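You operate a simulated robot arm through the tools that you are given. There is no shell and no other tool.

You are at the controls of a simulated robot arm. One attempt, no reset.

## Task
Set right what has fallen over on the top of table t2. At the end: the cream block is on the brown checked carton; the tall grey base stands where the cream block stood; the yellow tape box, which lies on its side on the top of table t2, stands upright there; the blue glove box (marked "GLOVES"), which lies on its side on the top of table t2, stands upright there; whatever was shut is shut again. Leave all else as you found it, and nothing knocked over. Set down upright: blue glove box, yellow tape box.

Only the result counts: the job must be done as asked and must still hold three seconds after the hand-in. Knocking over, shifting, dropping, spilling or breaking anything else fails it.

## Robot
A 7-joint arm with a two-finger gripper, fixed in place. Base frame: the origin is on the floor under the middle of its stand, x ahead of it, y to its left, z up; the work surface is at about z = 0.8. Lengths are in m, angles in degrees, forces in N, time in s.
With the tool pointing down near the work surface it reaches from about 0.34 to 0.72 m from the base axis. Its first joint turns from -66.0 to 66.0 degrees. Payload 2.45 kg.
Tool frame: the origin (TCP) lies between the finger pads and is the grasp point; the fingertips stand 0.026 m ahead of it; z points along the fingers, y is the line along which they close. The gripper opens to 0.096 m; its body begins 0.069 m behind the TCP.
Orientation is that of the tool frame in the base frame, as a unit quaternion [w, x, y, z]. With the fingers straight down and closing along the base's y, the tool's x points along the base's -x, its y along +y and its z along -z.

## Interface
- The arm moves only by the tool play_rows. Its argument "motion" is text: rows parted by semicolons, each of 7 numbers parted by spaces: the shift along the tool's x, y, z in units of 30 mm (1.0 is 30 mm), then the turn, a rotation vector about the tool's x, y, z in units of 6 degrees (1.0 is 6 degrees), then the closure, from 0 (fully open) to 1 (shut). In form: dx dy dz rx ry rz claw; .... A call has 1 to 20 rows; each row shifts and turns the commanded pose from where the row before left it, along the tool's axes as they then stand. A call with a number of a shift or a turn outside -1 to 1 is refused whole. Rows are played at 5 a second. More than 0.05 m and 8.6 degrees between two rows, or a gripper value outside its range, and nothing of the call is played. Where a pose cannot be reached the arm comes as near as it can. A force on the tool above 40 N (or 10 N above the force at the start of the call, whichever is more), or a blocked arm, ends the call early, and 0.2 s more pass. Each finger travels about 0.05 m/s and halts on what it meets, pressing with about 25 N; the grip force reading is that of the motor and also rises with nothing between the fingers. The clock runs only during rows and for 0.2 s after the last one: add rows that do not move to give the fingers time. It gives the time, the measured TCP pose, the force on the tool (base axes), the opening and the grip force at its end, in the units of the frame above (readings bear some noise), with the torque about the TCP (base axes, N m) and any sound that the robot's microphone picked up.
- Cameras (640 x 400 px; columns grow to the right, rows downward): "scene" is fixed at [0.1633, -0.415, 1.3948]; the picture's right is [0.65, -0.76, 0.00], its down [-0.64, -0.54, -0.55] and it looks along [0.42, 0.35, -0.84] (base axes); focal length 214 px, centre (320, 200). "wrist" rides on the gripper at [0.082, 0.003, -0.098] in the tool frame; the picture's right is [-0.04, 1.00, 0.00], its down [-0.73, -0.03, -0.68] and it looks along [-0.68, -0.03, 0.73] (tool axes); focal length 256 px, centre (320, 200). There is no depth. A picture from a camera that has moved, and an enlarged one, comes with that camera's place and axes in the base frame and with its lens.
- get_image(camera): a new picture of that camera. No time passes.
- enlarge(camera, box): a new picture of the part [left, top, right, bottom] of that camera's present view, enlarged. No time passes.
- hand_in(): hands the job in; it is judged then, once.

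Nothing tells you positions but the pictures and the camera data. Unless the task says otherwise, let go and move clear before handing in.

The tools are called as a command line: name --argument value ..., lists and objects as JSON in quotes. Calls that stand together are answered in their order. play_rows: Moves the arm, as the interface text tells. Its arguments: {"type":"object","properties":{"motion":{"type":"string"}},"required":["motion"]} The other tools are called the same way: get_image (camera) takes a picture; enlarge (camera, box) takes an enlarged picture of a part of a camera's view; hand_in () hands the job in.

At the start:

```text
t: 0.0
eef_pos: [0.323, 0.1825, 1.1046]
tool_rot: [0.0, 0.0, 1.0, 0.0]
force: [0.8, -0.4, -0.8]
wrist_torque: [0.01, -0.05, 0.01]
opening: 0.0959
grasp_force: 0.2
```

scene: 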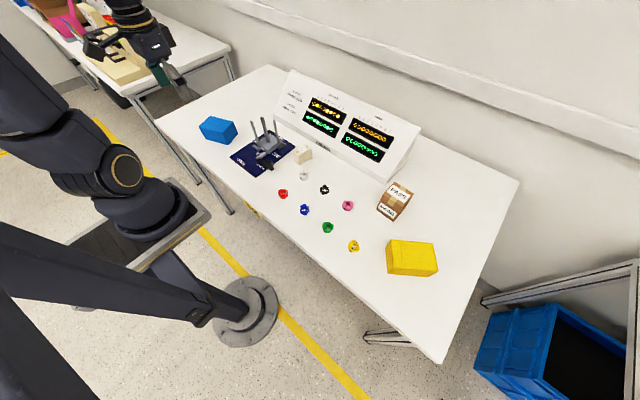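
wrist: 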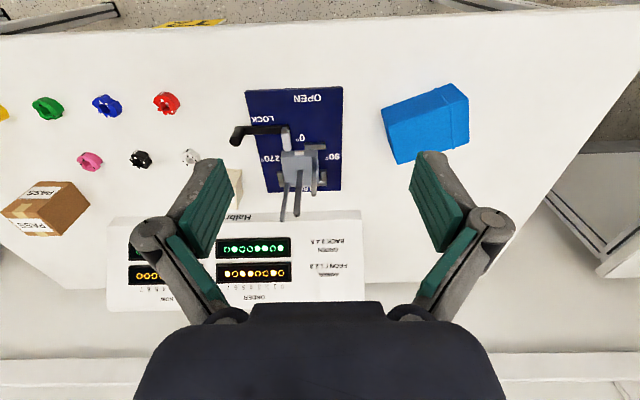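

I see a table with a blue box, a dark blue plate with a grey device, a cream block, colored small parts, a brown checked carton and a yellow box. I'll look closer first before moving.

enlarge --camera "scene" --box '[180, 90, 340, 190]'

enlarge --camera "scene" --box '[320, 160, 480, 290]'

enlarge --camera "wrist" --box '[180, 70, 380, 230]'

enlarge --camera "scene" --box '[0, 0, 240, 150]'

```text
4.00 times, centred on (260, 140) of scene
camera zoom: at [0.1633, -0.415, 1.3948], right [0.65, -0.76, 0.0], down [-0.64, -0.54, -0.55], along [0.42, 0.35, -0.84], focal length 858 px, centre (560, 440)
```

zoom: 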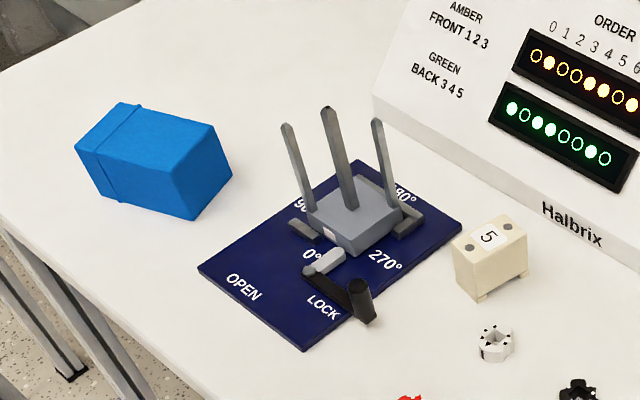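

```text
3.08 times, centred on (400, 225) of scene
camera zoom: at [0.1633, -0.415, 1.3948], right [0.65, -0.76, 0.0], down [-0.64, -0.54, -0.55], along [0.42, 0.35, -0.84], focal length 660 px, centre (74, 123)
```

zoom: 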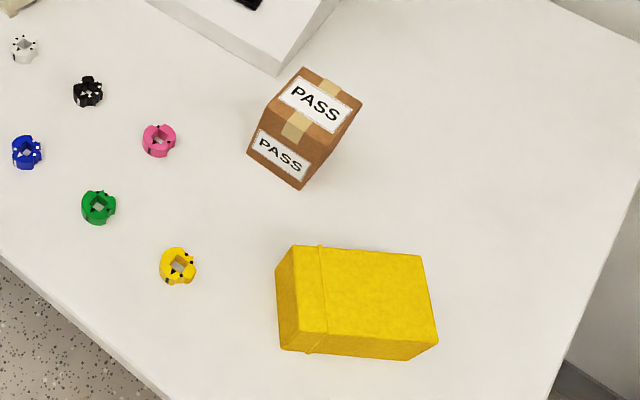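

```text
2.50 times, centred on (280, 150) of wrist
camera zoom: at [0.243, 0.184, 1.2029], right [0.04, 1.0, 0.0], down [0.73, -0.03, 0.68], along [0.68, -0.03, -0.73], focal length 640 px, centre (420, 325)
```

zoom: 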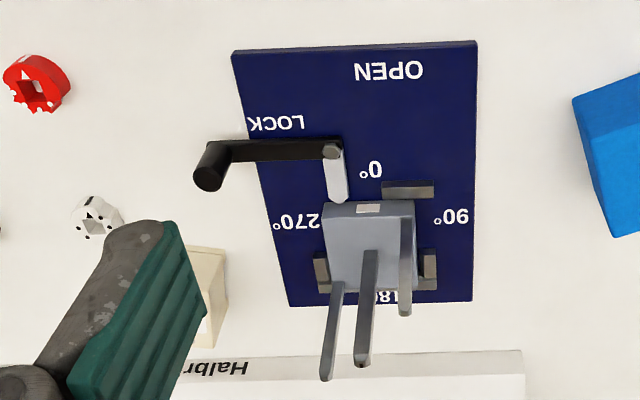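

```text
2.67 times, centred on (120, 75) of scene
camera zoom: at [0.1633, -0.415, 1.3948], right [0.65, -0.76, 0.0], down [-0.64, -0.54, -0.55], along [0.42, 0.35, -0.84], focal length 572 px, centre (853, 533)
```

zoom: 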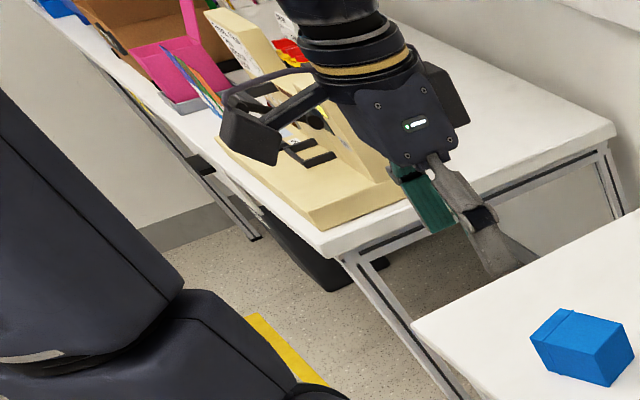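

The base with three prongs sits in a fixture with a LOCK/OPEN lever; the blue and yellow boxes lie on their sides. I'll zoom in more on each object for measuring.

enlarge --camera "wrist" --box '[370, 70, 482, 140]'

enlarge --camera "scene" --box '[190, 105, 254, 145]'

enlarge --camera "wrist" --box '[220, 80, 348, 230]'

enlarge --camera "scene" --box '[225, 110, 321, 180]'

```text
5.71 times, centred on (426, 105) of wrist
camera zoom: at [0.243, 0.184, 1.2029], right [0.04, 1.0, 0.0], down [0.73, -0.03, 0.68], along [0.68, -0.03, -0.73], focal length 1463 px, centre (-286, 743)
```

zoom: 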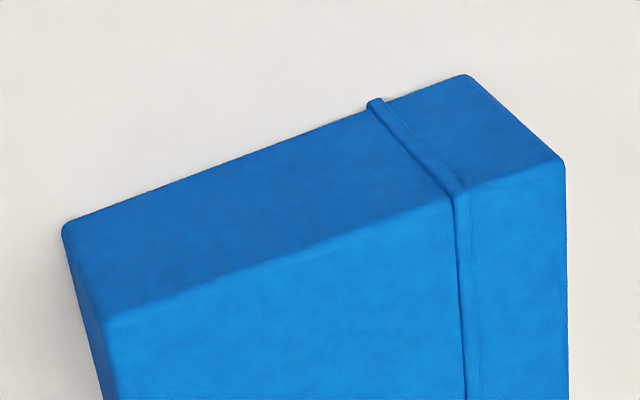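

```text
10.00 times, centred on (222, 125) of scene
camera zoom: at [0.1633, -0.415, 1.3948], right [0.65, -0.76, 0.0], down [-0.64, -0.54, -0.55], along [0.42, 0.35, -0.84], focal length 2145 px, centre (1300, 950)
```

zoom: 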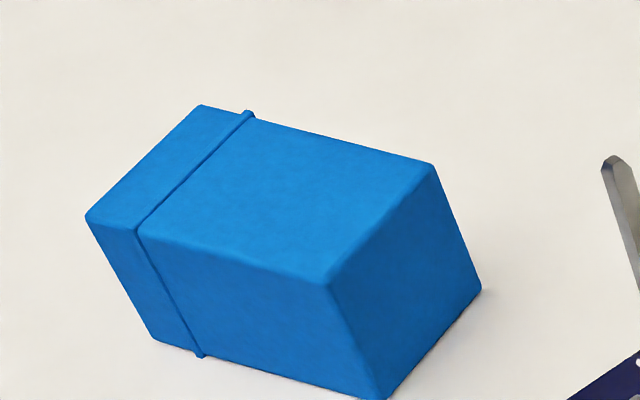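

```text
2.67 times, centred on (284, 155) of wrist
camera zoom: at [0.243, 0.184, 1.2029], right [0.04, 1.0, 0.0], down [0.73, -0.03, 0.68], along [0.68, -0.03, -0.73], focal length 683 px, centre (416, 320)
```

zoom: 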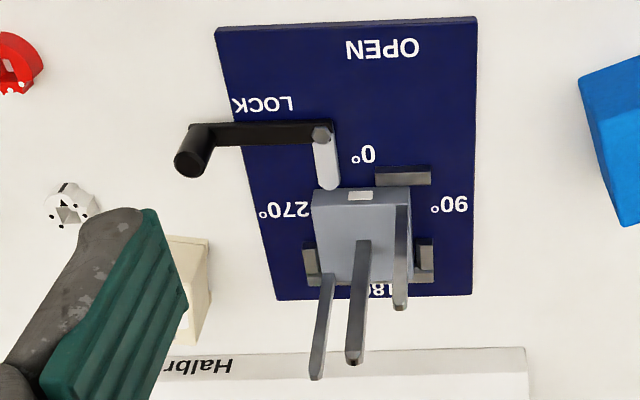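

```text
5.71 times, centred on (273, 145) of scene
camera zoom: at [0.1633, -0.415, 1.3948], right [0.65, -0.76, 0.0], down [-0.64, -0.54, -0.55], along [0.42, 0.35, -0.84], focal length 1226 px, centre (589, 514)
```

zoom: 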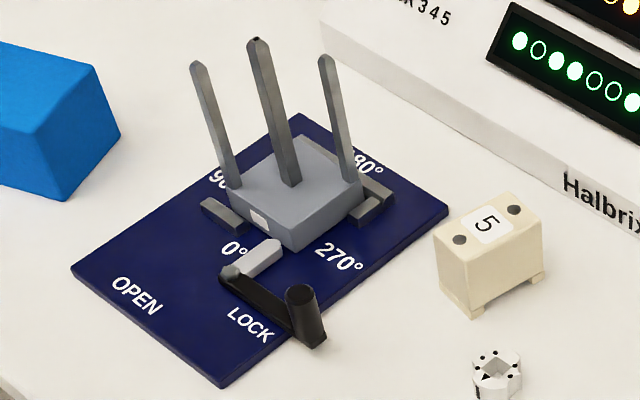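

The base carries three prongs in a diagonal row, and the blue box measures about 0.106 x 0.07 x 0.058 with its lid toward +y. Next I'll measure the yellow box, carton and cream block.

enlarge --camera "scene" --box '[376, 228, 448, 288]'

enlarge --camera "scene" --box '[365, 170, 429, 230]'

enlarge --camera "scene" --box '[284, 134, 324, 184]'

enlarge --camera "scene" --box '[250, 60, 430, 180]'

```text
6.67 times, centred on (412, 258) of scene
camera zoom: at [0.1633, -0.415, 1.3948], right [0.65, -0.76, 0.0], down [-0.64, -0.54, -0.55], along [0.42, 0.35, -0.84], focal length 1430 px, centre (-293, -187)
```

zoom: 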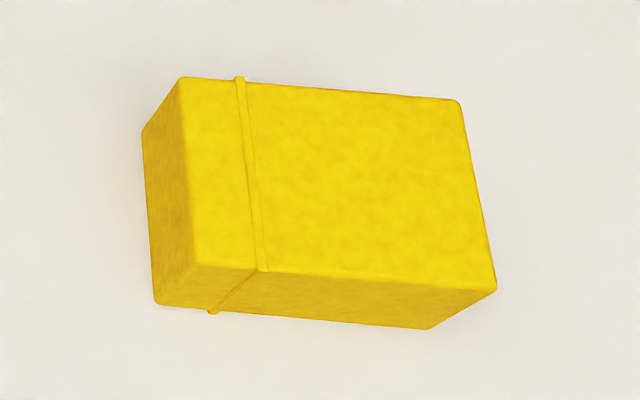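

```text
6.67 times, centred on (397, 200) of scene
camera zoom: at [0.1633, -0.415, 1.3948], right [0.65, -0.76, 0.0], down [-0.64, -0.54, -0.55], along [0.42, 0.35, -0.84], focal length 1430 px, centre (-193, 200)
```

zoom: 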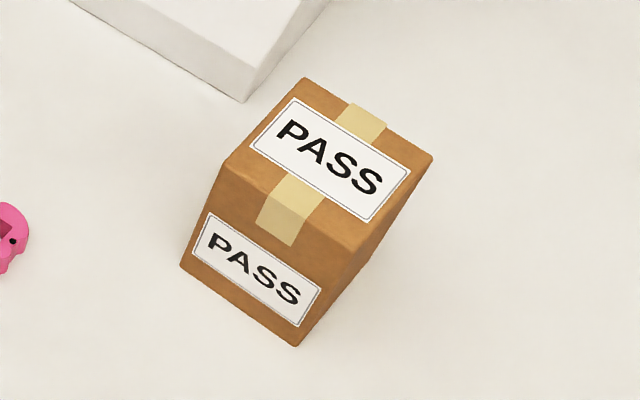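

```text
8.00 times, centred on (304, 159) of scene
camera zoom: at [0.1633, -0.415, 1.3948], right [0.65, -0.76, 0.0], down [-0.64, -0.54, -0.55], along [0.42, 0.35, -0.84], focal length 1716 px, centre (448, 528)
```

zoom: 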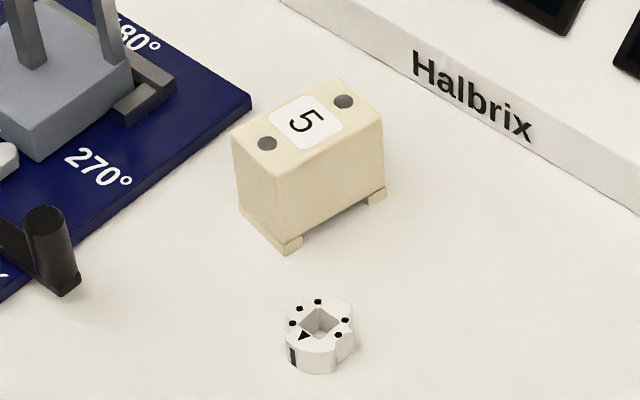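

```text
3.33 times, centred on (340, 120) of scene
camera zoom: at [0.1633, -0.415, 1.3948], right [0.65, -0.76, 0.0], down [-0.64, -0.54, -0.55], along [0.42, 0.35, -0.84], focal length 715 px, centre (253, 467)
```

zoom: 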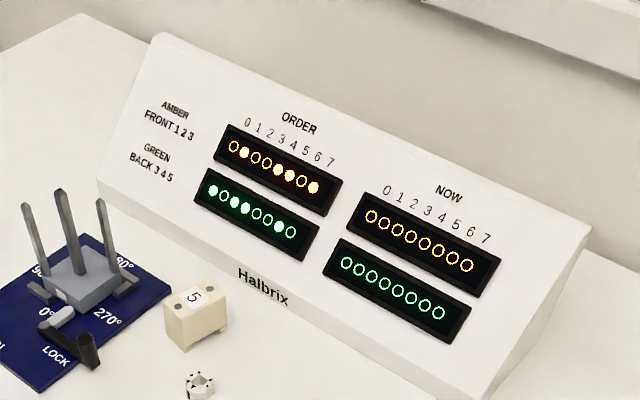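

Rough positions: cream block about (0.557, 0.006), carton centre about (0.578, -0.358) with its top near 0.884, yellow box about (0.457, -0.479). Now a closer look at the lever.

enlarge --camera "wrist" --box '[220, 115, 300, 165]'

enlarge --camera "scene" --box '[252, 140, 284, 172]'

enlarge --camera "wrist" --box '[260, 140, 340, 230]'

enlarge --camera "scene" --box '[240, 110, 300, 172]'

```text
8.00 times, centred on (260, 140) of wrist
camera zoom: at [0.243, 0.184, 1.2029], right [0.04, 1.0, 0.0], down [0.73, -0.03, 0.68], along [0.68, -0.03, -0.73], focal length 2048 px, centre (800, 680)
```

zoom: 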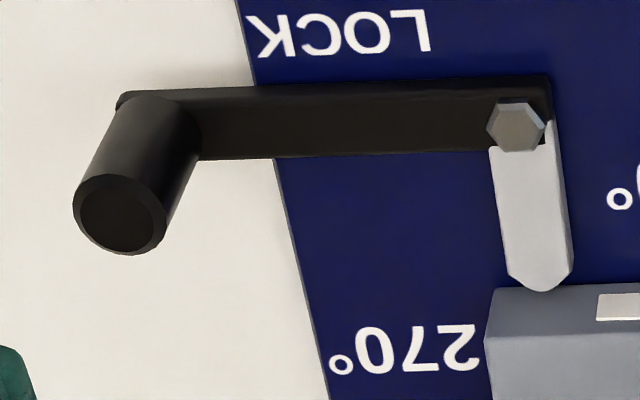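

```text
12.50 times, centred on (268, 156) of scene
camera zoom: at [0.1633, -0.415, 1.3948], right [0.65, -0.76, 0.0], down [-0.64, -0.54, -0.55], along [0.42, 0.35, -0.84], focal length 2681 px, centre (970, 750)
```

zoom: 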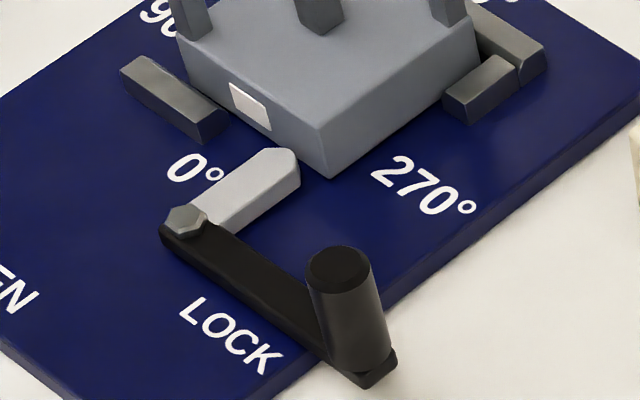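

```text
4.44 times, centred on (300, 185) of wrist
camera zoom: at [0.243, 0.184, 1.2029], right [0.04, 1.0, 0.0], down [0.73, -0.03, 0.68], along [0.68, -0.03, -0.73], focal length 1138 px, centre (409, 267)
```

zoom: 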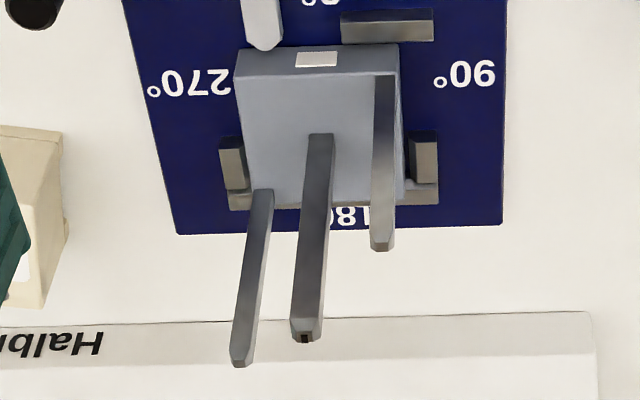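

```text
6.45 times, centred on (270, 141) of scene
camera zoom: at [0.1633, -0.415, 1.3948], right [0.65, -0.76, 0.0], down [-0.64, -0.54, -0.55], along [0.42, 0.35, -0.84], focal length 1384 px, centre (643, 581)
```

zoom: 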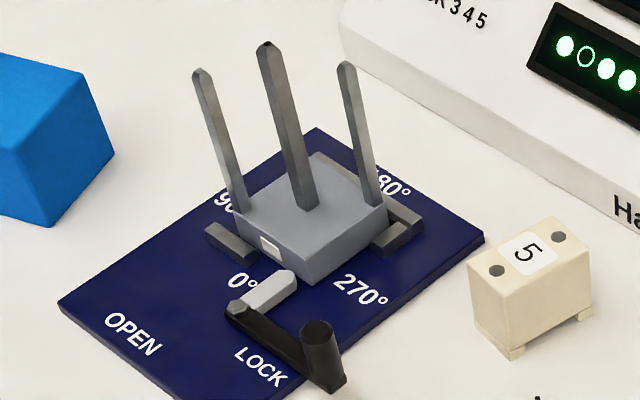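

The lever pivot is near (0.437, 0.120) and its knob near (0.438, 0.046), so OPEN should mean the handle pointing toward the robot. I'll check finger width, then calibrate the camera axes.

enlarge --camera "wrist" --box '[390, 140, 530, 260]'

enlarge --camera "scene" --box '[130, 20, 210, 110]'

```text
3.33 times, centred on (460, 200) of wrist
camera zoom: at [0.243, 0.184, 1.2029], right [0.04, 1.0, 0.0], down [0.73, -0.03, 0.68], along [0.68, -0.03, -0.73], focal length 853 px, centre (-147, 200)
```

zoom: 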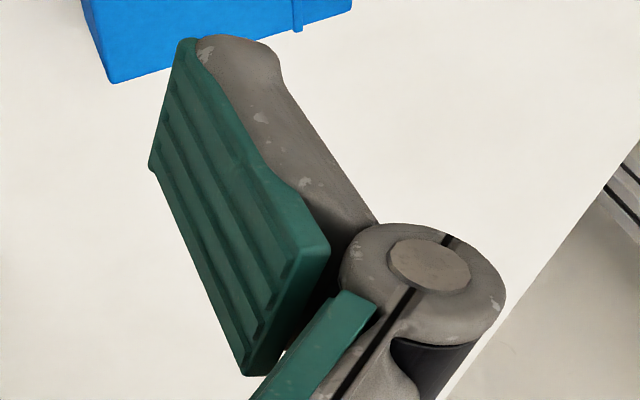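

```text
4.44 times, centred on (170, 65) of scene
camera zoom: at [0.1633, -0.415, 1.3948], right [0.65, -0.76, 0.0], down [-0.64, -0.54, -0.55], along [0.42, 0.35, -0.84], focal length 953 px, centre (987, 800)
```

zoom: 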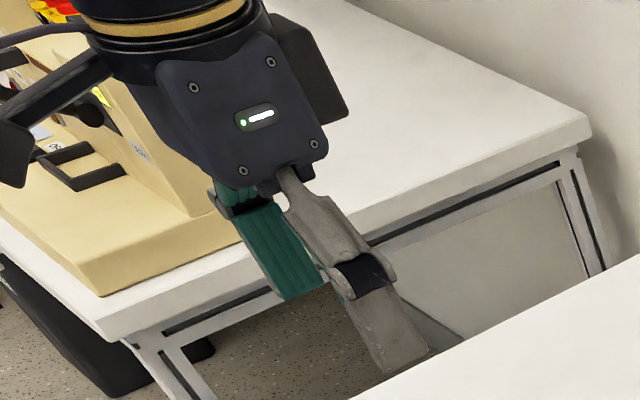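

Fingers look about 24 mm wide and linkage-driven, so tip reach changes with opening. I'll close partway in free air to calibrate where the tips are.

play_rows --motion "0 0 0 0 0 0 0.75; 0 0 0 0 0 0 0.75; 0 0 0 0 0 0 0.75; 0 0 0 0 0 0 0.75; 0 0 0 0 0 0 0.75; 0 0 0 0 0 0 0.75"

enlarge --camera "wrist" --box '[240, 120, 400, 320]'

enlarge --camera "scene" --box '[130, 20, 210, 110]'

```text
t: 1.4
eef_pos: [0.3246, 0.183, 1.1051]
tool_rot: [0.0, -0.001, 1.0, 0.001]
force: [-0.5, 0.1, 1.4]
wrist_torque: [0.02, -0.02, 0.01]
opening: 0.0239
grasp_force: 0.1
```

```text
2.00 times, centred on (320, 220) of wrist
camera zoom: at [0.243, 0.184, 1.2029], right [0.04, 1.0, 0.0], down [0.73, -0.03, 0.68], along [0.68, -0.03, -0.73], focal length 512 px, centre (320, 160)
```

zoom: 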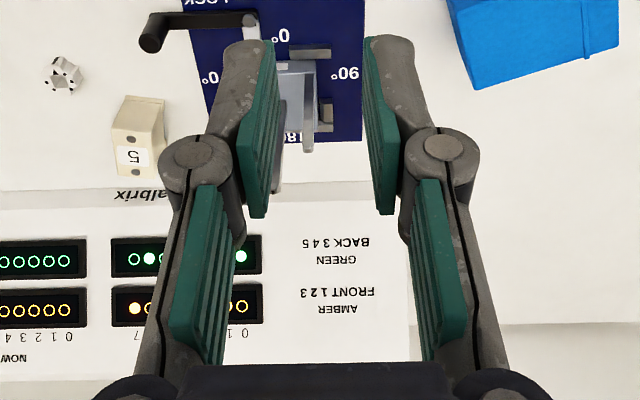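

```text
4.44 times, centred on (170, 65) of scene
camera zoom: at [0.1633, -0.415, 1.3948], right [0.65, -0.76, 0.0], down [-0.64, -0.54, -0.55], along [0.42, 0.35, -0.84], focal length 953 px, centre (987, 800)
```

zoom: 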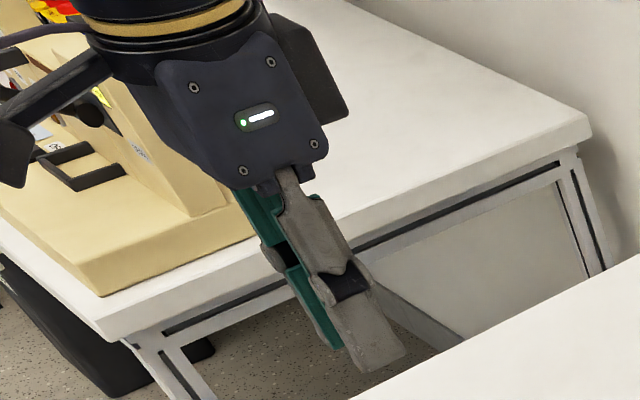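

The fingertips sit about 25 mm ahead of the TCP when nearly closed and retract when open. Now I move above the lever knob and turn the tool so the fingers close along x.

play_rows --motion "-0.756 -0.913 0.7 0 0 0 0.65; -0.756 -0.913 0.7 0 0 0 0.65; -0.756 -0.913 0.7 0 0 0 0.65; -0.756 -0.913 0.7 0 0 0 0.65; -0.756 -0.913 0.7 0 0 0 0.65; 0 0 0 0 0 0 0.65"

play_rows --motion "0 0 0 0 0 -1 0.65; 0 0 0 0 0 -1 0.65; 0 0 0 0 0 -1 0.65; 0 0 0 0 0 -1 0.65; 0 0 0 0 0 -1 0.65; 0 0 0 0 0 -1 0.65; 0 0 0 0 0 -1 0.65; 0 0 0 0 0 -1 0.65; 0 0 0 0 0 -1 0.65; 0 0 0 0 0 -1 0.65; 0 0 0 0 0 -1 0.65; 0 0 0 0 0 -1 0.65; 0 0 0 0 0 -1 0.65; 0 0 0 0 0 -1 0.65; 0 0 0 0 0 -1 0.65; 0 0 0 0 0 0 0.65"

get_image --camera "wrist"

get_image --camera "scene"

```text
t: 2.8
eef_pos: [0.437, 0.0458, 0.9998]
tool_rot: [0.0, -0.001, 1.0, 0.0]
force: [-0.6, 0.9, -0.3]
wrist_torque: [-0.01, 0.01, 0.02]
opening: 0.0334
grasp_force: 0.1
```

```text
t: 6.2
eef_pos: [0.4369, 0.0462, 1.0004]
tool_rot: [-0.001, 0.708, -0.707, 0.0]
force: [0.2, -0.1, -1.0]
wrist_torque: [-0.03, -0.01, -0.03]
opening: 0.0338
grasp_force: 0.1
```

```text
taken
camera wrist: at [0.4345, -0.0381, 1.0981], right [-1.0, 0.04, 0.0], down [0.03, 0.73, 0.68], along [0.03, 0.68, -0.73], focal length 256 px, centre (320, 200)
```

wrist: 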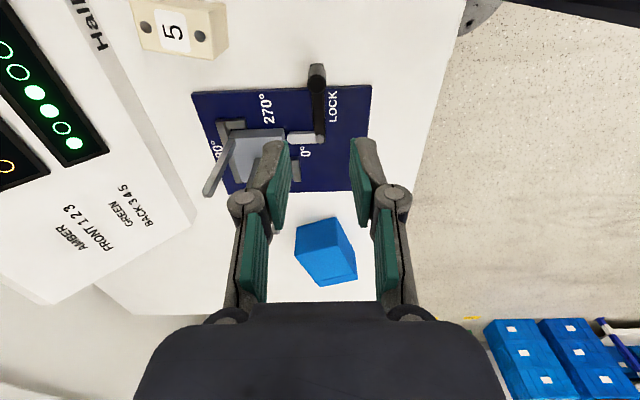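

```text
taken
```

scene: 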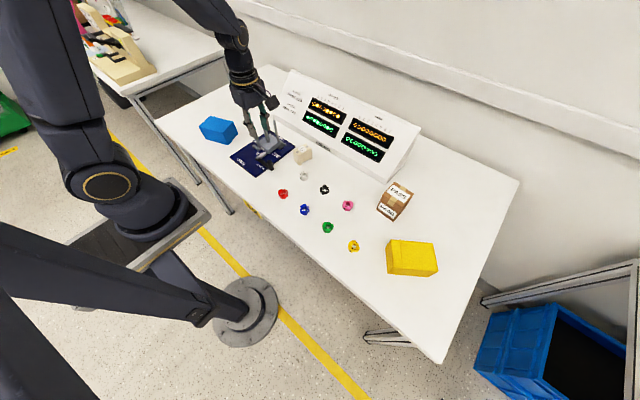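

The tool is above the lever with the fingers closing along x. I'll zoom in to refine the knob and cream block positions.

enlarge --camera "wrist" --box '[280, 50, 380, 150]'

enlarge --camera "wrist" --box '[110, 0, 250, 90]'

enlarge --camera "wrist" --box '[180, 90, 340, 210]'

```text
4.00 times, centred on (330, 100) of wrist
camera zoom: at [0.4345, -0.0381, 1.0981], right [-1.0, 0.04, 0.0], down [0.03, 0.73, 0.68], along [0.03, 0.68, -0.73], focal length 1024 px, centre (280, 600)
```

zoom: 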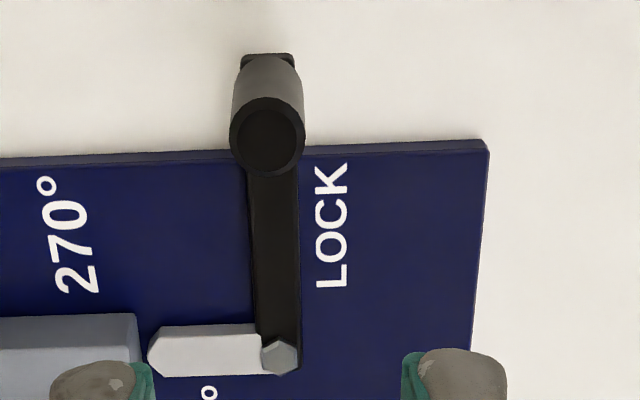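

```text
4.44 times, centred on (180, 45) of wrist
camera zoom: at [0.4345, -0.0381, 1.0981], right [-1.0, 0.04, 0.0], down [0.03, 0.73, 0.68], along [0.03, 0.68, -0.73], focal length 1138 px, centre (942, 889)
```

zoom: 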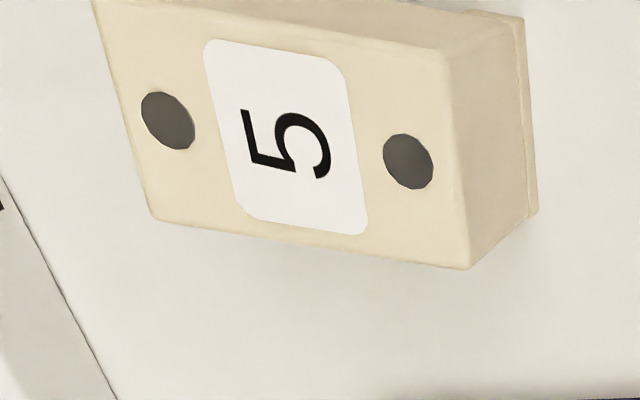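

```text
3.33 times, centred on (260, 150) of wrist
camera zoom: at [0.4345, -0.0381, 1.0981], right [-1.0, 0.04, 0.0], down [0.03, 0.73, 0.68], along [0.03, 0.68, -0.73], focal length 853 px, centre (520, 367)
```

zoom: 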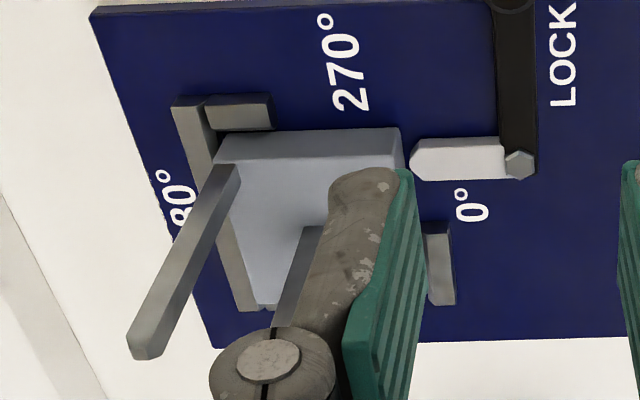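

The knob top is near (0.440, 0.044, 0.857), and its pivot is near (0.440, 0.117). I descend around the knob with the fingers open 34 mm.

play_rows --motion "0.07 -0.1 0.778 0 0 0 0.65; 0 0 0.778 0 0 0 0.65; 0 0 0.778 0 0 0 0.65; 0 0 0.778 0 0 0 0.65; 0 0 0.778 0 0 0 0.65; 0 0 0.6 0 0 0 0.65; 0 0 0 0 0 0 0.65"

get_image --camera "wrist"

enlarge --camera "scene" --box '[232, 110, 312, 180]'

```text
t: 7.8
eef_pos: [0.4392, 0.0439, 0.8648]
tool_rot: [0.0, -0.707, 0.707, 0.0]
force: [-0.2, 0.6, -0.8]
wrist_torque: [-0.01, -0.01, 0.0]
opening: 0.0333
grasp_force: 0.0
```

```text
taken
camera wrist: at [0.438, -0.0398, 0.9625], right [-1.0, 0.04, 0.0], down [0.03, 0.73, 0.68], along [0.03, 0.68, -0.73], focal length 256 px, centre (320, 200)
```

wrist: 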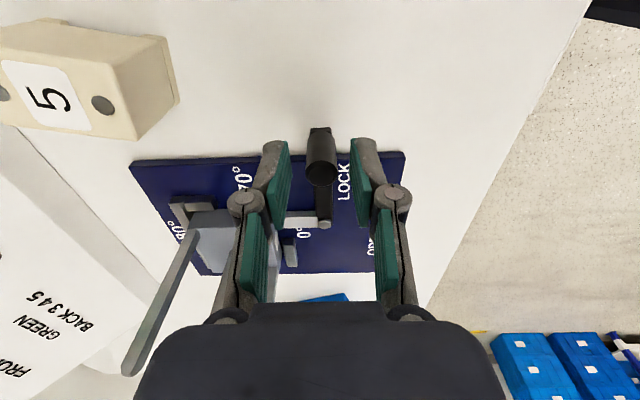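

```text
5.71 times, centred on (272, 145) of scene
camera zoom: at [0.1633, -0.415, 1.3948], right [0.65, -0.76, 0.0], down [-0.64, -0.54, -0.55], along [0.42, 0.35, -0.84], focal length 1226 px, centre (594, 514)
```

zoom: 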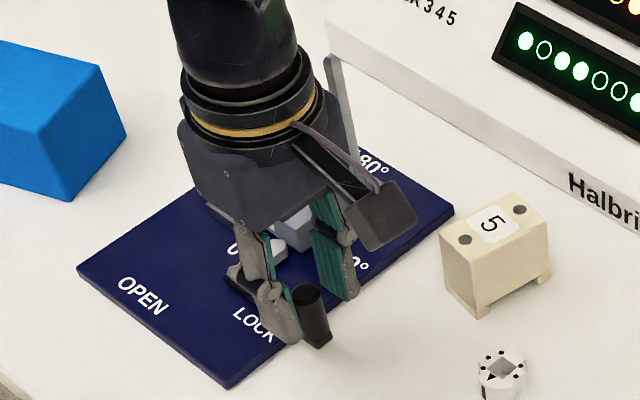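

The knob is between the fingers. I narrow the cage to about 21 mm, lower slightly, and swing the lever clockwise about its pivot halfway.

play_rows --motion "0 0 0.15 0 0 0 0.78; 0 0 0 0 0 0 0.78; 0 0 0 0 0 0 0.78; -0.007 0.128 0 0 0 0.5 0.78; -0.013 0.254 0 0 0 1 0.78; -0.013 0.254 0 0 0 1 0.78; -0.013 0.254 0 0 0 1 0.78; -0.013 0.254 0 0 0 1 0.78"

get_image --camera "wrist"

enlarge --camera "scene" --box '[232, 110, 312, 180]'

```text
t: 9.6
eef_pos: [0.4073, 0.0519, 0.8598]
tool_rot: [0.0, -0.522, 0.853, 0.0]
force: [1.4, -1.6, -0.2]
wrist_torque: [-0.02, -0.03, -0.02]
opening: 0.0218
grasp_force: 0.7
```

```text
taken
camera wrist: at [0.368, -0.0211, 0.9582], right [-0.87, 0.49, 0.0], down [0.36, 0.64, 0.68], along [0.33, 0.59, -0.73], focal length 256 px, centre (320, 200)
```

wrist: 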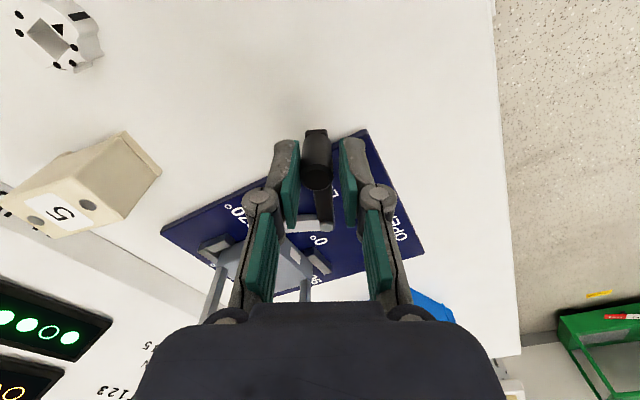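

```text
5.71 times, centred on (272, 145) of scene
camera zoom: at [0.1633, -0.415, 1.3948], right [0.65, -0.76, 0.0], down [-0.64, -0.54, -0.55], along [0.42, 0.35, -0.84], focal length 1226 px, centre (594, 514)
```

zoom: 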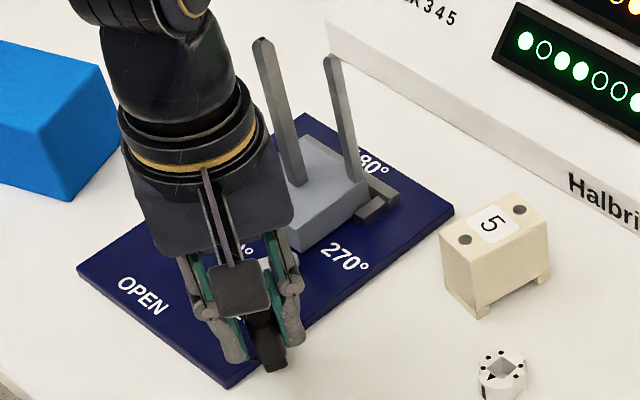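

The lever turns easily with the cage. I continue the arc to a full 90 degrees.

play_rows --motion "-0.013 0.254 0 0 0 1 0.78; -0.013 0.254 0 0 0 1 0.78; -0.013 0.254 0 0 0 1 0.78; -0.013 0.254 0 0 0 1 0.78; -0.013 0.254 0 0 0 1 0.78; -0.013 0.254 0 0 0 1 0.78; -0.013 0.254 0 0 0 1 0.78; -0.013 0.254 0 0 0 1 0.78; -0.013 0.254 0 0 0 1 0.78; -0.013 0.254 0 0 0 1 0.78; 0 0 0 0 0 0 0.78"

get_image --camera "wrist"

enlarge --camera "scene" --box '[222, 110, 302, 180]'

```text
t: 12.0
eef_pos: [0.3667, 0.1131, 0.8608]
tool_rot: [-0.001, -0.026, 1.0, 0.0]
force: [-0.4, 1.6, 0.8]
wrist_torque: [0.04, -0.01, 0.01]
opening: 0.0223
grasp_force: 1.1
```

```text
taken
camera wrist: at [0.2862, 0.1106, 0.9587], right [-0.01, 1.0, 0.0], down [0.73, 0.01, 0.68], along [0.68, 0.01, -0.73], focal length 256 px, centre (320, 200)
```

wrist: 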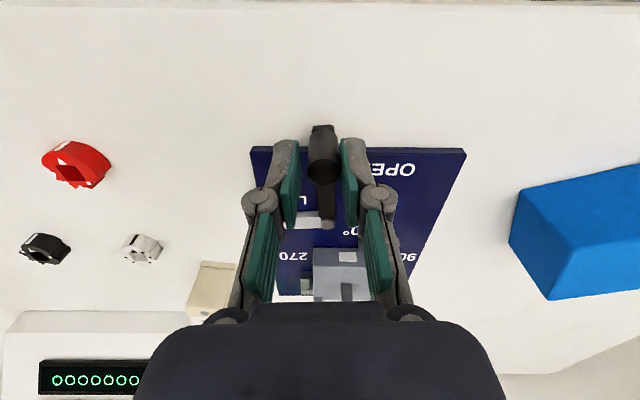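

```text
5.71 times, centred on (262, 145) of scene
camera zoom: at [0.1633, -0.415, 1.3948], right [0.65, -0.76, 0.0], down [-0.64, -0.54, -0.55], along [0.42, 0.35, -0.84], focal length 1226 px, centre (651, 514)
```

zoom: 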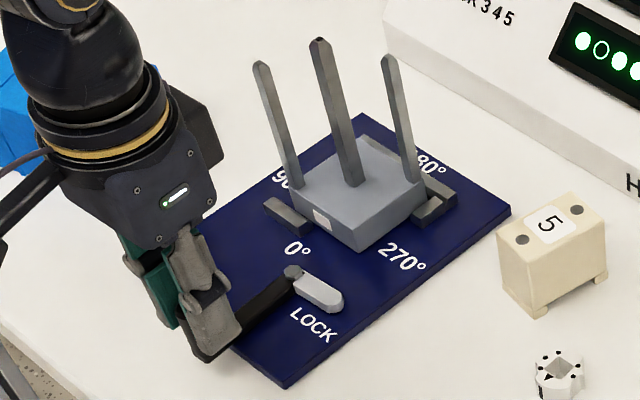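

The lever now points toward the robot and the tongue is off the base. I nudge a little further to reach the OPEN stop.

play_rows --motion "-0.006 0.128 0 0 0 0.5 0.78; -0.006 0.128 0 0 0 0 0.78; 0 0.1 0 0 0 0 0.78; 0 0 0 0 0 0 0.78"

enlarge --camera "scene" --box '[222, 110, 302, 180]'

enlarge --camera "wrist" --box '[240, 110, 400, 250]'

```text
t: 13.0
eef_pos: [0.3682, 0.1227, 0.8621]
tool_rot: [0.0, 0.001, 1.0, 0.0]
force: [1.0, -3.0, -0.6]
wrist_torque: [-0.06, -0.03, 0.05]
opening: 0.0232
grasp_force: 1.9
```

```text
5.71 times, centred on (262, 145) of scene
camera zoom: at [0.1634, -0.4151, 1.3948], right [0.65, -0.76, 0.0], down [-0.64, -0.54, -0.55], along [0.42, 0.35, -0.84], focal length 1226 px, centre (651, 514)
```

zoom: 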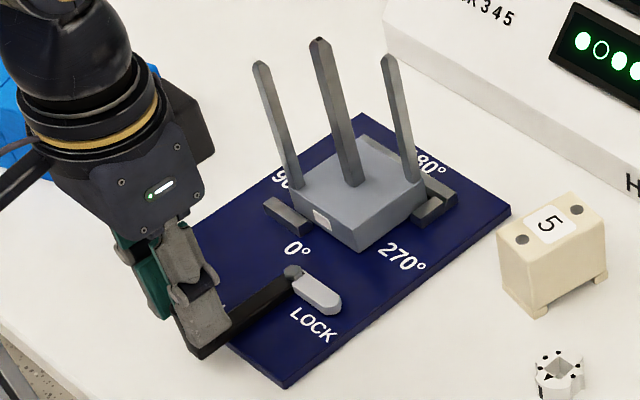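

```text
2.86 times, centred on (320, 180) of wrist
camera zoom: at [0.2867, 0.1244, 0.9588], right [0.04, 1.0, 0.0], down [0.73, -0.03, 0.68], along [0.68, -0.03, -0.73], focal length 731 px, centre (320, 257)
```

zoom: 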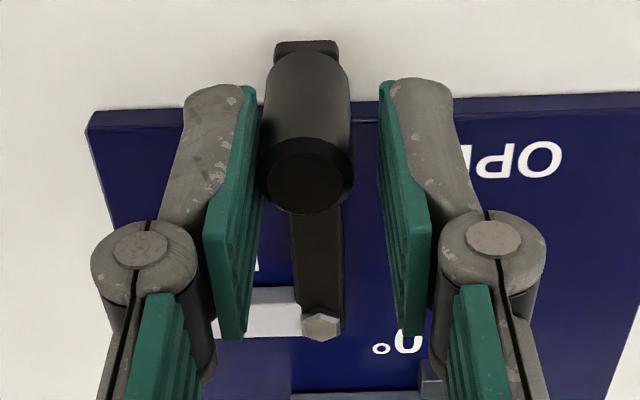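

The lever is near 90 degrees. One more small push will tell whether it's at the stop.

play_rows --motion "0 0.1 0 0 0 0 0.78; 0 0.1 0 0 0 0 0.78; 0 0 0 0 0 0 0.78"

enlarge --camera "wrist" --box '[240, 110, 400, 250]'

```text
t: 13.8
eef_pos: [0.3668, 0.128, 0.861]
tool_rot: [-0.001, 0.0, 1.0, -0.001]
force: [2.3, -16.3, -6.0]
wrist_torque: [-0.29, -0.09, 0.08]
opening: 0.0315
grasp_force: 7.8
```

```text
2.86 times, centred on (320, 180) of wrist
camera zoom: at [0.2865, 0.1292, 0.959], right [0.04, 1.0, 0.0], down [0.73, -0.03, 0.68], along [0.68, -0.03, -0.73], focal length 731 px, centre (320, 257)
```

zoom: 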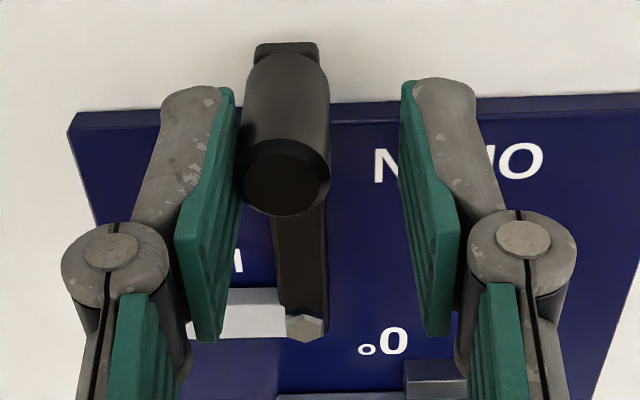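

The 16 N rise shows the lever is at its OPEN stop. I back off to centre on the knob, open, and rise clear.

play_rows --motion "0 -0.2 0 0 0 0 0.7; 0 -0.1 0 0 0 0 0.65; 0 0 0 0 0 0 0.62; 0 0 -0.8 0 0 0 0.62; 0 0 -1 0 0 0 0.62; 0 0 -1 0 0 0 0.62; 0 0 -1 0 0 0 0.62; 0 0 -1 0 0 0 0.62; 0 0 0 0 0 0 0.62"

get_image --camera "wrist"

enlarge --camera "scene" --box '[222, 110, 302, 180]'

```text
t: 15.8
eef_pos: [0.367, 0.1208, 1.0059]
tool_rot: [0.0, 0.0, 1.0, 0.0]
force: [0.1, 0.4, -1.3]
wrist_torque: [0.01, 0.03, 0.01]
opening: 0.0365
grasp_force: 0.1
```

```text
taken
camera wrist: at [0.2869, 0.1224, 1.1044], right [0.04, 1.0, 0.0], down [0.73, -0.03, 0.68], along [0.68, -0.03, -0.73], focal length 256 px, centre (320, 200)
```

wrist: 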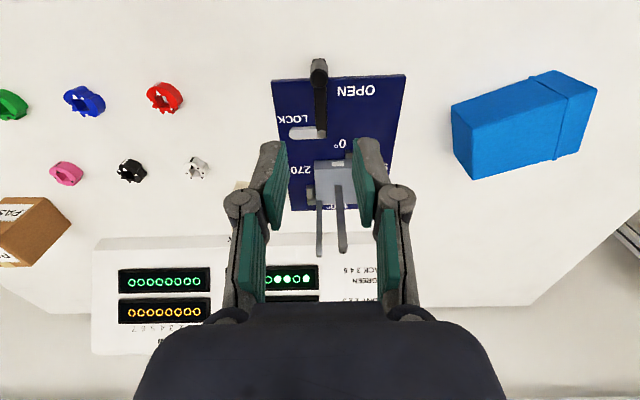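

```text
5.71 times, centred on (262, 145) of scene
camera zoom: at [0.1633, -0.415, 1.3948], right [0.65, -0.76, 0.0], down [-0.64, -0.54, -0.55], along [0.42, 0.35, -0.84], focal length 1226 px, centre (651, 514)
```

zoom: 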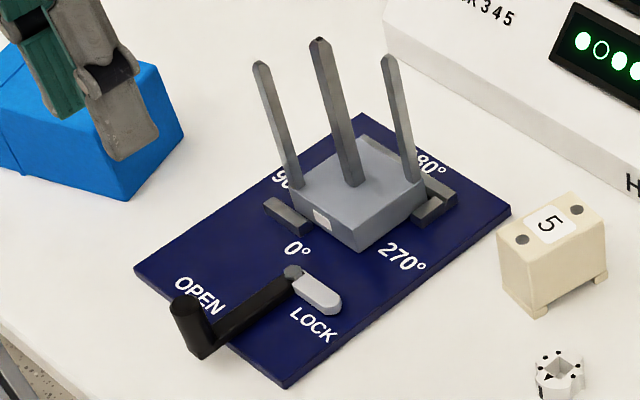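

The lever is at OPEN. Now I go above the cream block, turning to match its yaw, and check alignment.

play_rows --motion "-0.794 -0.491 0 0 0 0 0.4; -0.794 -0.491 0 0 0 0 0.4; -0.794 -0.491 0 0 0 0 0.4; -0.794 -0.491 0 0 0 0 0.4; -0.794 -0.491 0 0 0 0 0.4; -0.794 -0.491 0 0 0 0 0.4; -0.794 -0.491 0 0 0 0 0.4; -0.794 -0.491 0 0 0 0 0.4; 0 0 0 0 0 0.9 0.4; 0 0 0 0 0 0.85 0.4; 0 0 0.7 0 0 0 0.4; 0 0 0.7 0 0 0 0.4; 0 0 0 0 0 0 0.4"

get_image --camera "wrist"

enlarge --camera "scene" --box '[262, 100, 342, 190]'

```text
t: 18.6
eef_pos: [0.559, 0.0017, 0.9633]
tool_rot: [0.0, 0.092, 0.996, 0.0]
force: [0.0, 0.4, -0.4]
wrist_torque: [0.01, -0.01, 0.01]
opening: 0.0577
grasp_force: 0.1
```

```text
taken
camera wrist: at [0.4795, 0.0182, 1.0612], right [0.22, 0.98, 0.0], down [0.72, -0.16, 0.68], along [0.66, -0.15, -0.73], focal length 256 px, centre (320, 200)
```

wrist: 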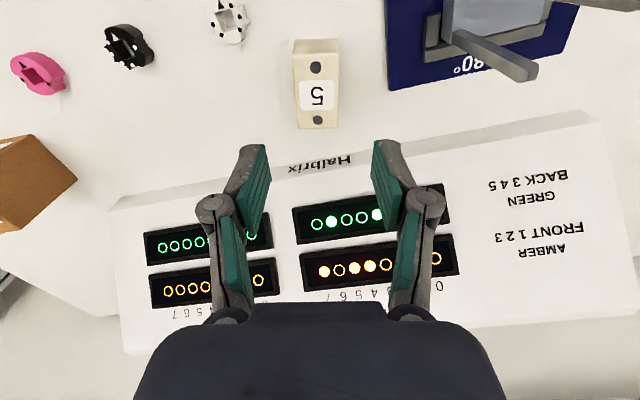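

```text
4.44 times, centred on (302, 145) of scene
camera zoom: at [0.1633, -0.415, 1.3948], right [0.65, -0.76, 0.0], down [-0.64, -0.54, -0.55], along [0.42, 0.35, -0.84], focal length 953 px, centre (400, 444)
```

zoom: 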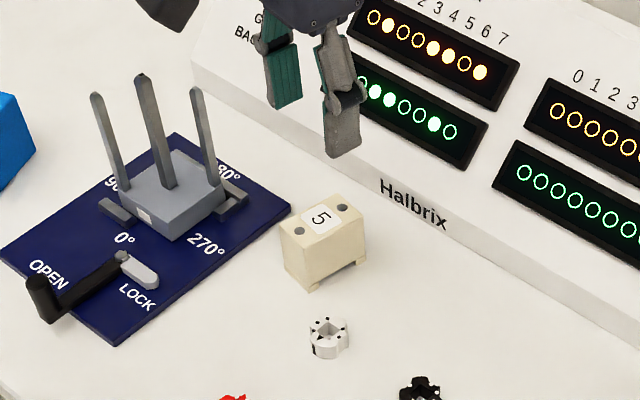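

The tool hangs above the cream block. I zoom to confirm the block's centre and yaw before lowering.

enlarge --camera "wrist" --box '[270, 20, 370, 140]'

```text
3.33 times, centred on (320, 80) of wrist
camera zoom: at [0.4795, 0.0182, 1.0612], right [0.22, 0.98, 0.0], down [0.72, -0.16, 0.68], along [0.66, -0.15, -0.73], focal length 853 px, centre (320, 600)
```

zoom: 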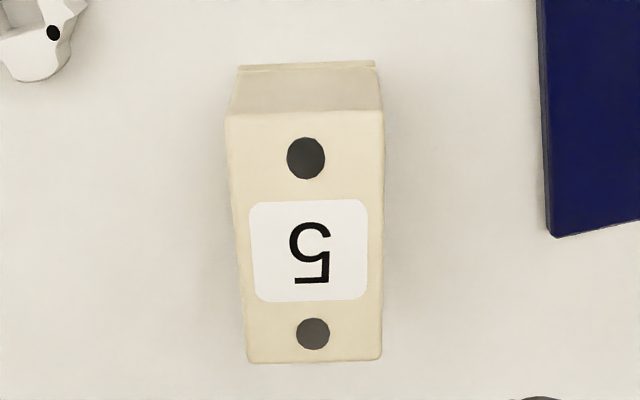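

The block is centred within about 2 mm of the tool. I lower and grip it across its width.

play_rows --motion "0.05 -0.04 0.713 0 0 0 0.4; 0 0 0.713 0 0 0 0.4; 0 0 0.713 0 0 0 0.4; 0 0 0.713 0 0 0 0.4; 0 0 0.713 0 0 0 0.4; 0 0 0.713 0 0 0 0.4; 0 0 0 0 0 0 0.4"

get_image --camera "wrist"

enlarge --camera "scene" --box '[262, 100, 342, 190]'

```text
t: 20.2
eef_pos: [0.558, -0.0007, 0.8344]
tool_rot: [0.001, 0.091, 0.996, 0.0]
force: [-0.1, -0.3, -0.3]
wrist_torque: [0.02, 0.0, 0.0]
opening: 0.0575
grasp_force: 0.0
```

```text
taken
camera wrist: at [0.4784, 0.0164, 0.9325], right [0.22, 0.98, 0.0], down [0.72, -0.16, 0.68], along [0.66, -0.15, -0.73], focal length 256 px, centre (320, 200)
```

wrist: 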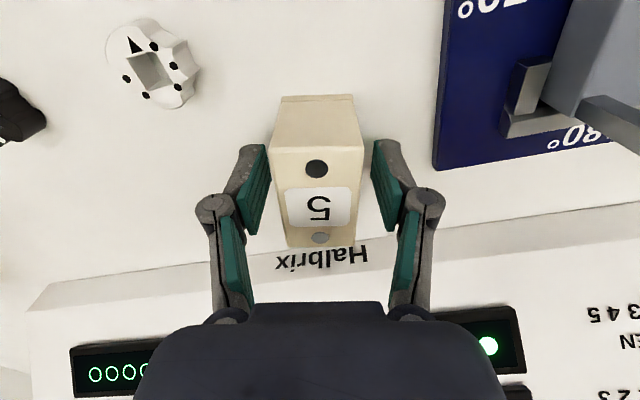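

```text
4.44 times, centred on (302, 145) of scene
camera zoom: at [0.1633, -0.415, 1.3948], right [0.65, -0.76, 0.0], down [-0.64, -0.54, -0.55], along [0.42, 0.35, -0.84], focal length 953 px, centre (400, 444)
```

zoom: 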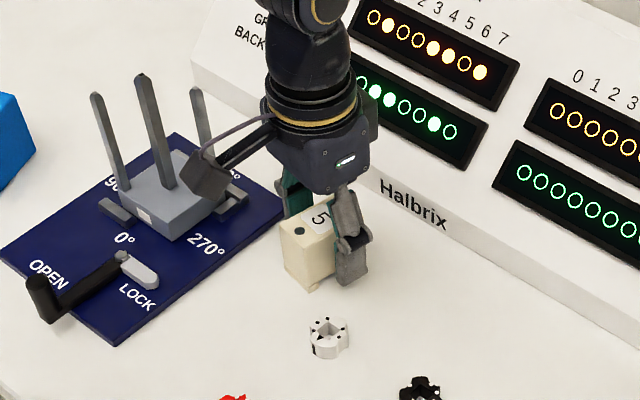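

The block sits between the pads. I close on it.

play_rows --motion "0 0 0 0 0 0 0.7; 0 0 0 0 0 0 0.9; 0 0 0 0 0 0 1; 0 0 0 0 0 0 1; 0 0 0 0 0 0 1"

get_image --camera "wrist"

```text
t: 21.4
eef_pos: [0.5577, 0.0002, 0.8356]
tool_rot: [0.001, 0.092, 0.996, 0.0]
force: [-0.6, -0.8, -0.3]
wrist_torque: [0.0, -0.02, 0.0]
opening: 0.0351
grasp_force: 25.2
```

```text
taken
camera wrist: at [0.4784, 0.0165, 0.9328], right [0.22, 0.98, 0.0], down [0.72, -0.16, 0.68], along [0.66, -0.15, -0.73], focal length 256 px, centre (320, 200)
```

wrist: 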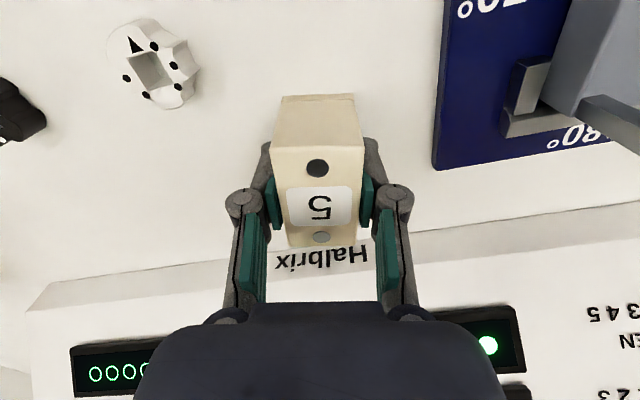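

The block is held firmly (35 mm). I lift it straight up, square the yaw, and carry it toward the carton at height.

play_rows --motion "0 0 -0.5 0 0 0 1; 0 0 -1 0 0 0 1; 0 0 -1 0 0 0 1; 0 0 -1 0 0 0 1; 0 0 -1 0 0 0 1; 0 0 -1 0 0 0 1; 0 0 -0.5 0 0 -0.85 1; 0 0 0 0 0 -0.9 1; 0 0 0 0 0 0 1"

enlarge --camera "scene" --box '[262, 80, 342, 190]'

```text
t: 23.4
eef_pos: [0.5565, 0.0008, 1.0158]
tool_rot: [0.0, 0.0, 1.0, 0.0]
force: [0.0, -0.1, -0.9]
wrist_torque: [0.02, 0.0, -0.02]
opening: 0.035
grasp_force: 25.2
```

```text
3.64 times, centred on (302, 135) of scene
camera zoom: at [0.1633, -0.415, 1.3948], right [0.65, -0.76, 0.0], down [-0.64, -0.54, -0.55], along [0.42, 0.35, -0.84], focal length 780 px, centre (386, 436)
```

zoom: 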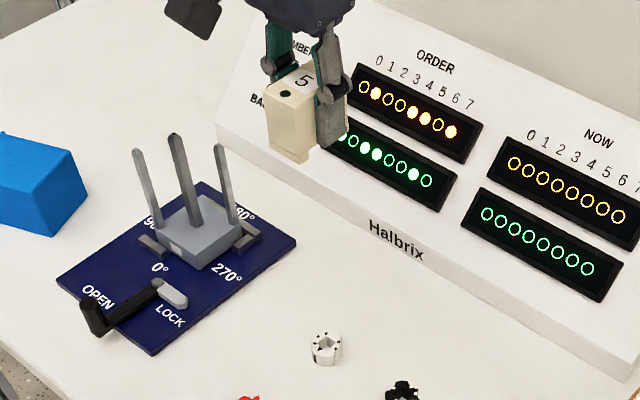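

Block lifted cleanly. I carry it over to the carton.

play_rows --motion "-0.051 -0.852 0 0 0 0 1; -0.051 -0.852 0 0 0 0 1; -0.051 -0.852 0 0 0 0 1; -0.051 -0.852 0 0 0 0 1; -0.051 -0.852 0 0 0 0 1; -0.051 -0.852 0 0 0 0 1; -0.051 -0.852 0 0 0 0 1; -0.051 -0.852 0 0 0 0 1; -0.051 -0.852 0 0 0 0 1; -0.051 -0.852 0 0 0 0 1; -0.051 -0.852 0 0 0 0 1; -0.051 -0.852 0 0 0 0 1; -0.051 -0.852 0 0 0 0 1; -0.051 -0.852 0 0 0 0 1; 0 0 0 0 0 0 1"

get_image --camera "wrist"

enlarge --camera "scene" --box '[355, 150, 435, 230]'

```text
t: 26.6
eef_pos: [0.5768, -0.3562, 1.0151]
tool_rot: [0.0, 0.0, 1.0, 0.0]
force: [0.5, -0.3, -0.1]
wrist_torque: [0.01, -0.01, -0.01]
opening: 0.0352
grasp_force: 24.5
```

```text
taken
camera wrist: at [0.4963, -0.3555, 1.1126], right [0.04, 1.0, 0.0], down [0.73, -0.03, 0.68], along [0.68, -0.03, -0.73], focal length 256 px, centre (320, 200)
```

wrist: 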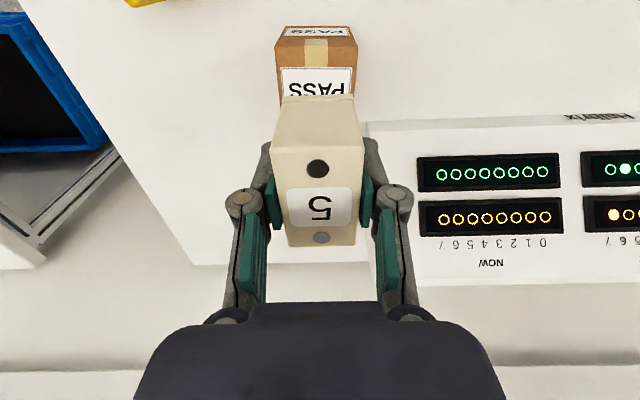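

```text
5.00 times, centred on (395, 190) of scene
camera zoom: at [0.1633, -0.4151, 1.3948], right [0.65, -0.76, 0.0], down [-0.64, -0.54, -0.55], along [0.42, 0.35, -0.84], focal length 1072 px, centre (-55, 250)
```

zoom: 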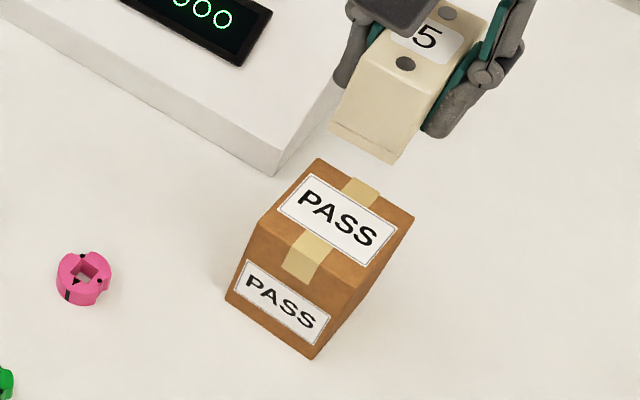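

I'll measure the carton's top edges relative to the tool.

enlarge --camera "wrist" --box '[250, 15, 390, 110]'

```text
4.21 times, centred on (320, 62) of wrist
camera zoom: at [0.4963, -0.3555, 1.1126], right [0.04, 1.0, 0.0], down [0.73, -0.03, 0.68], along [0.68, -0.03, -0.73], focal length 1078 px, centre (320, 779)
```

zoom: 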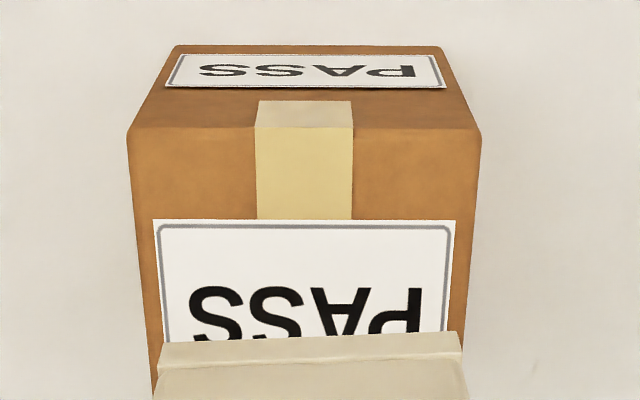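

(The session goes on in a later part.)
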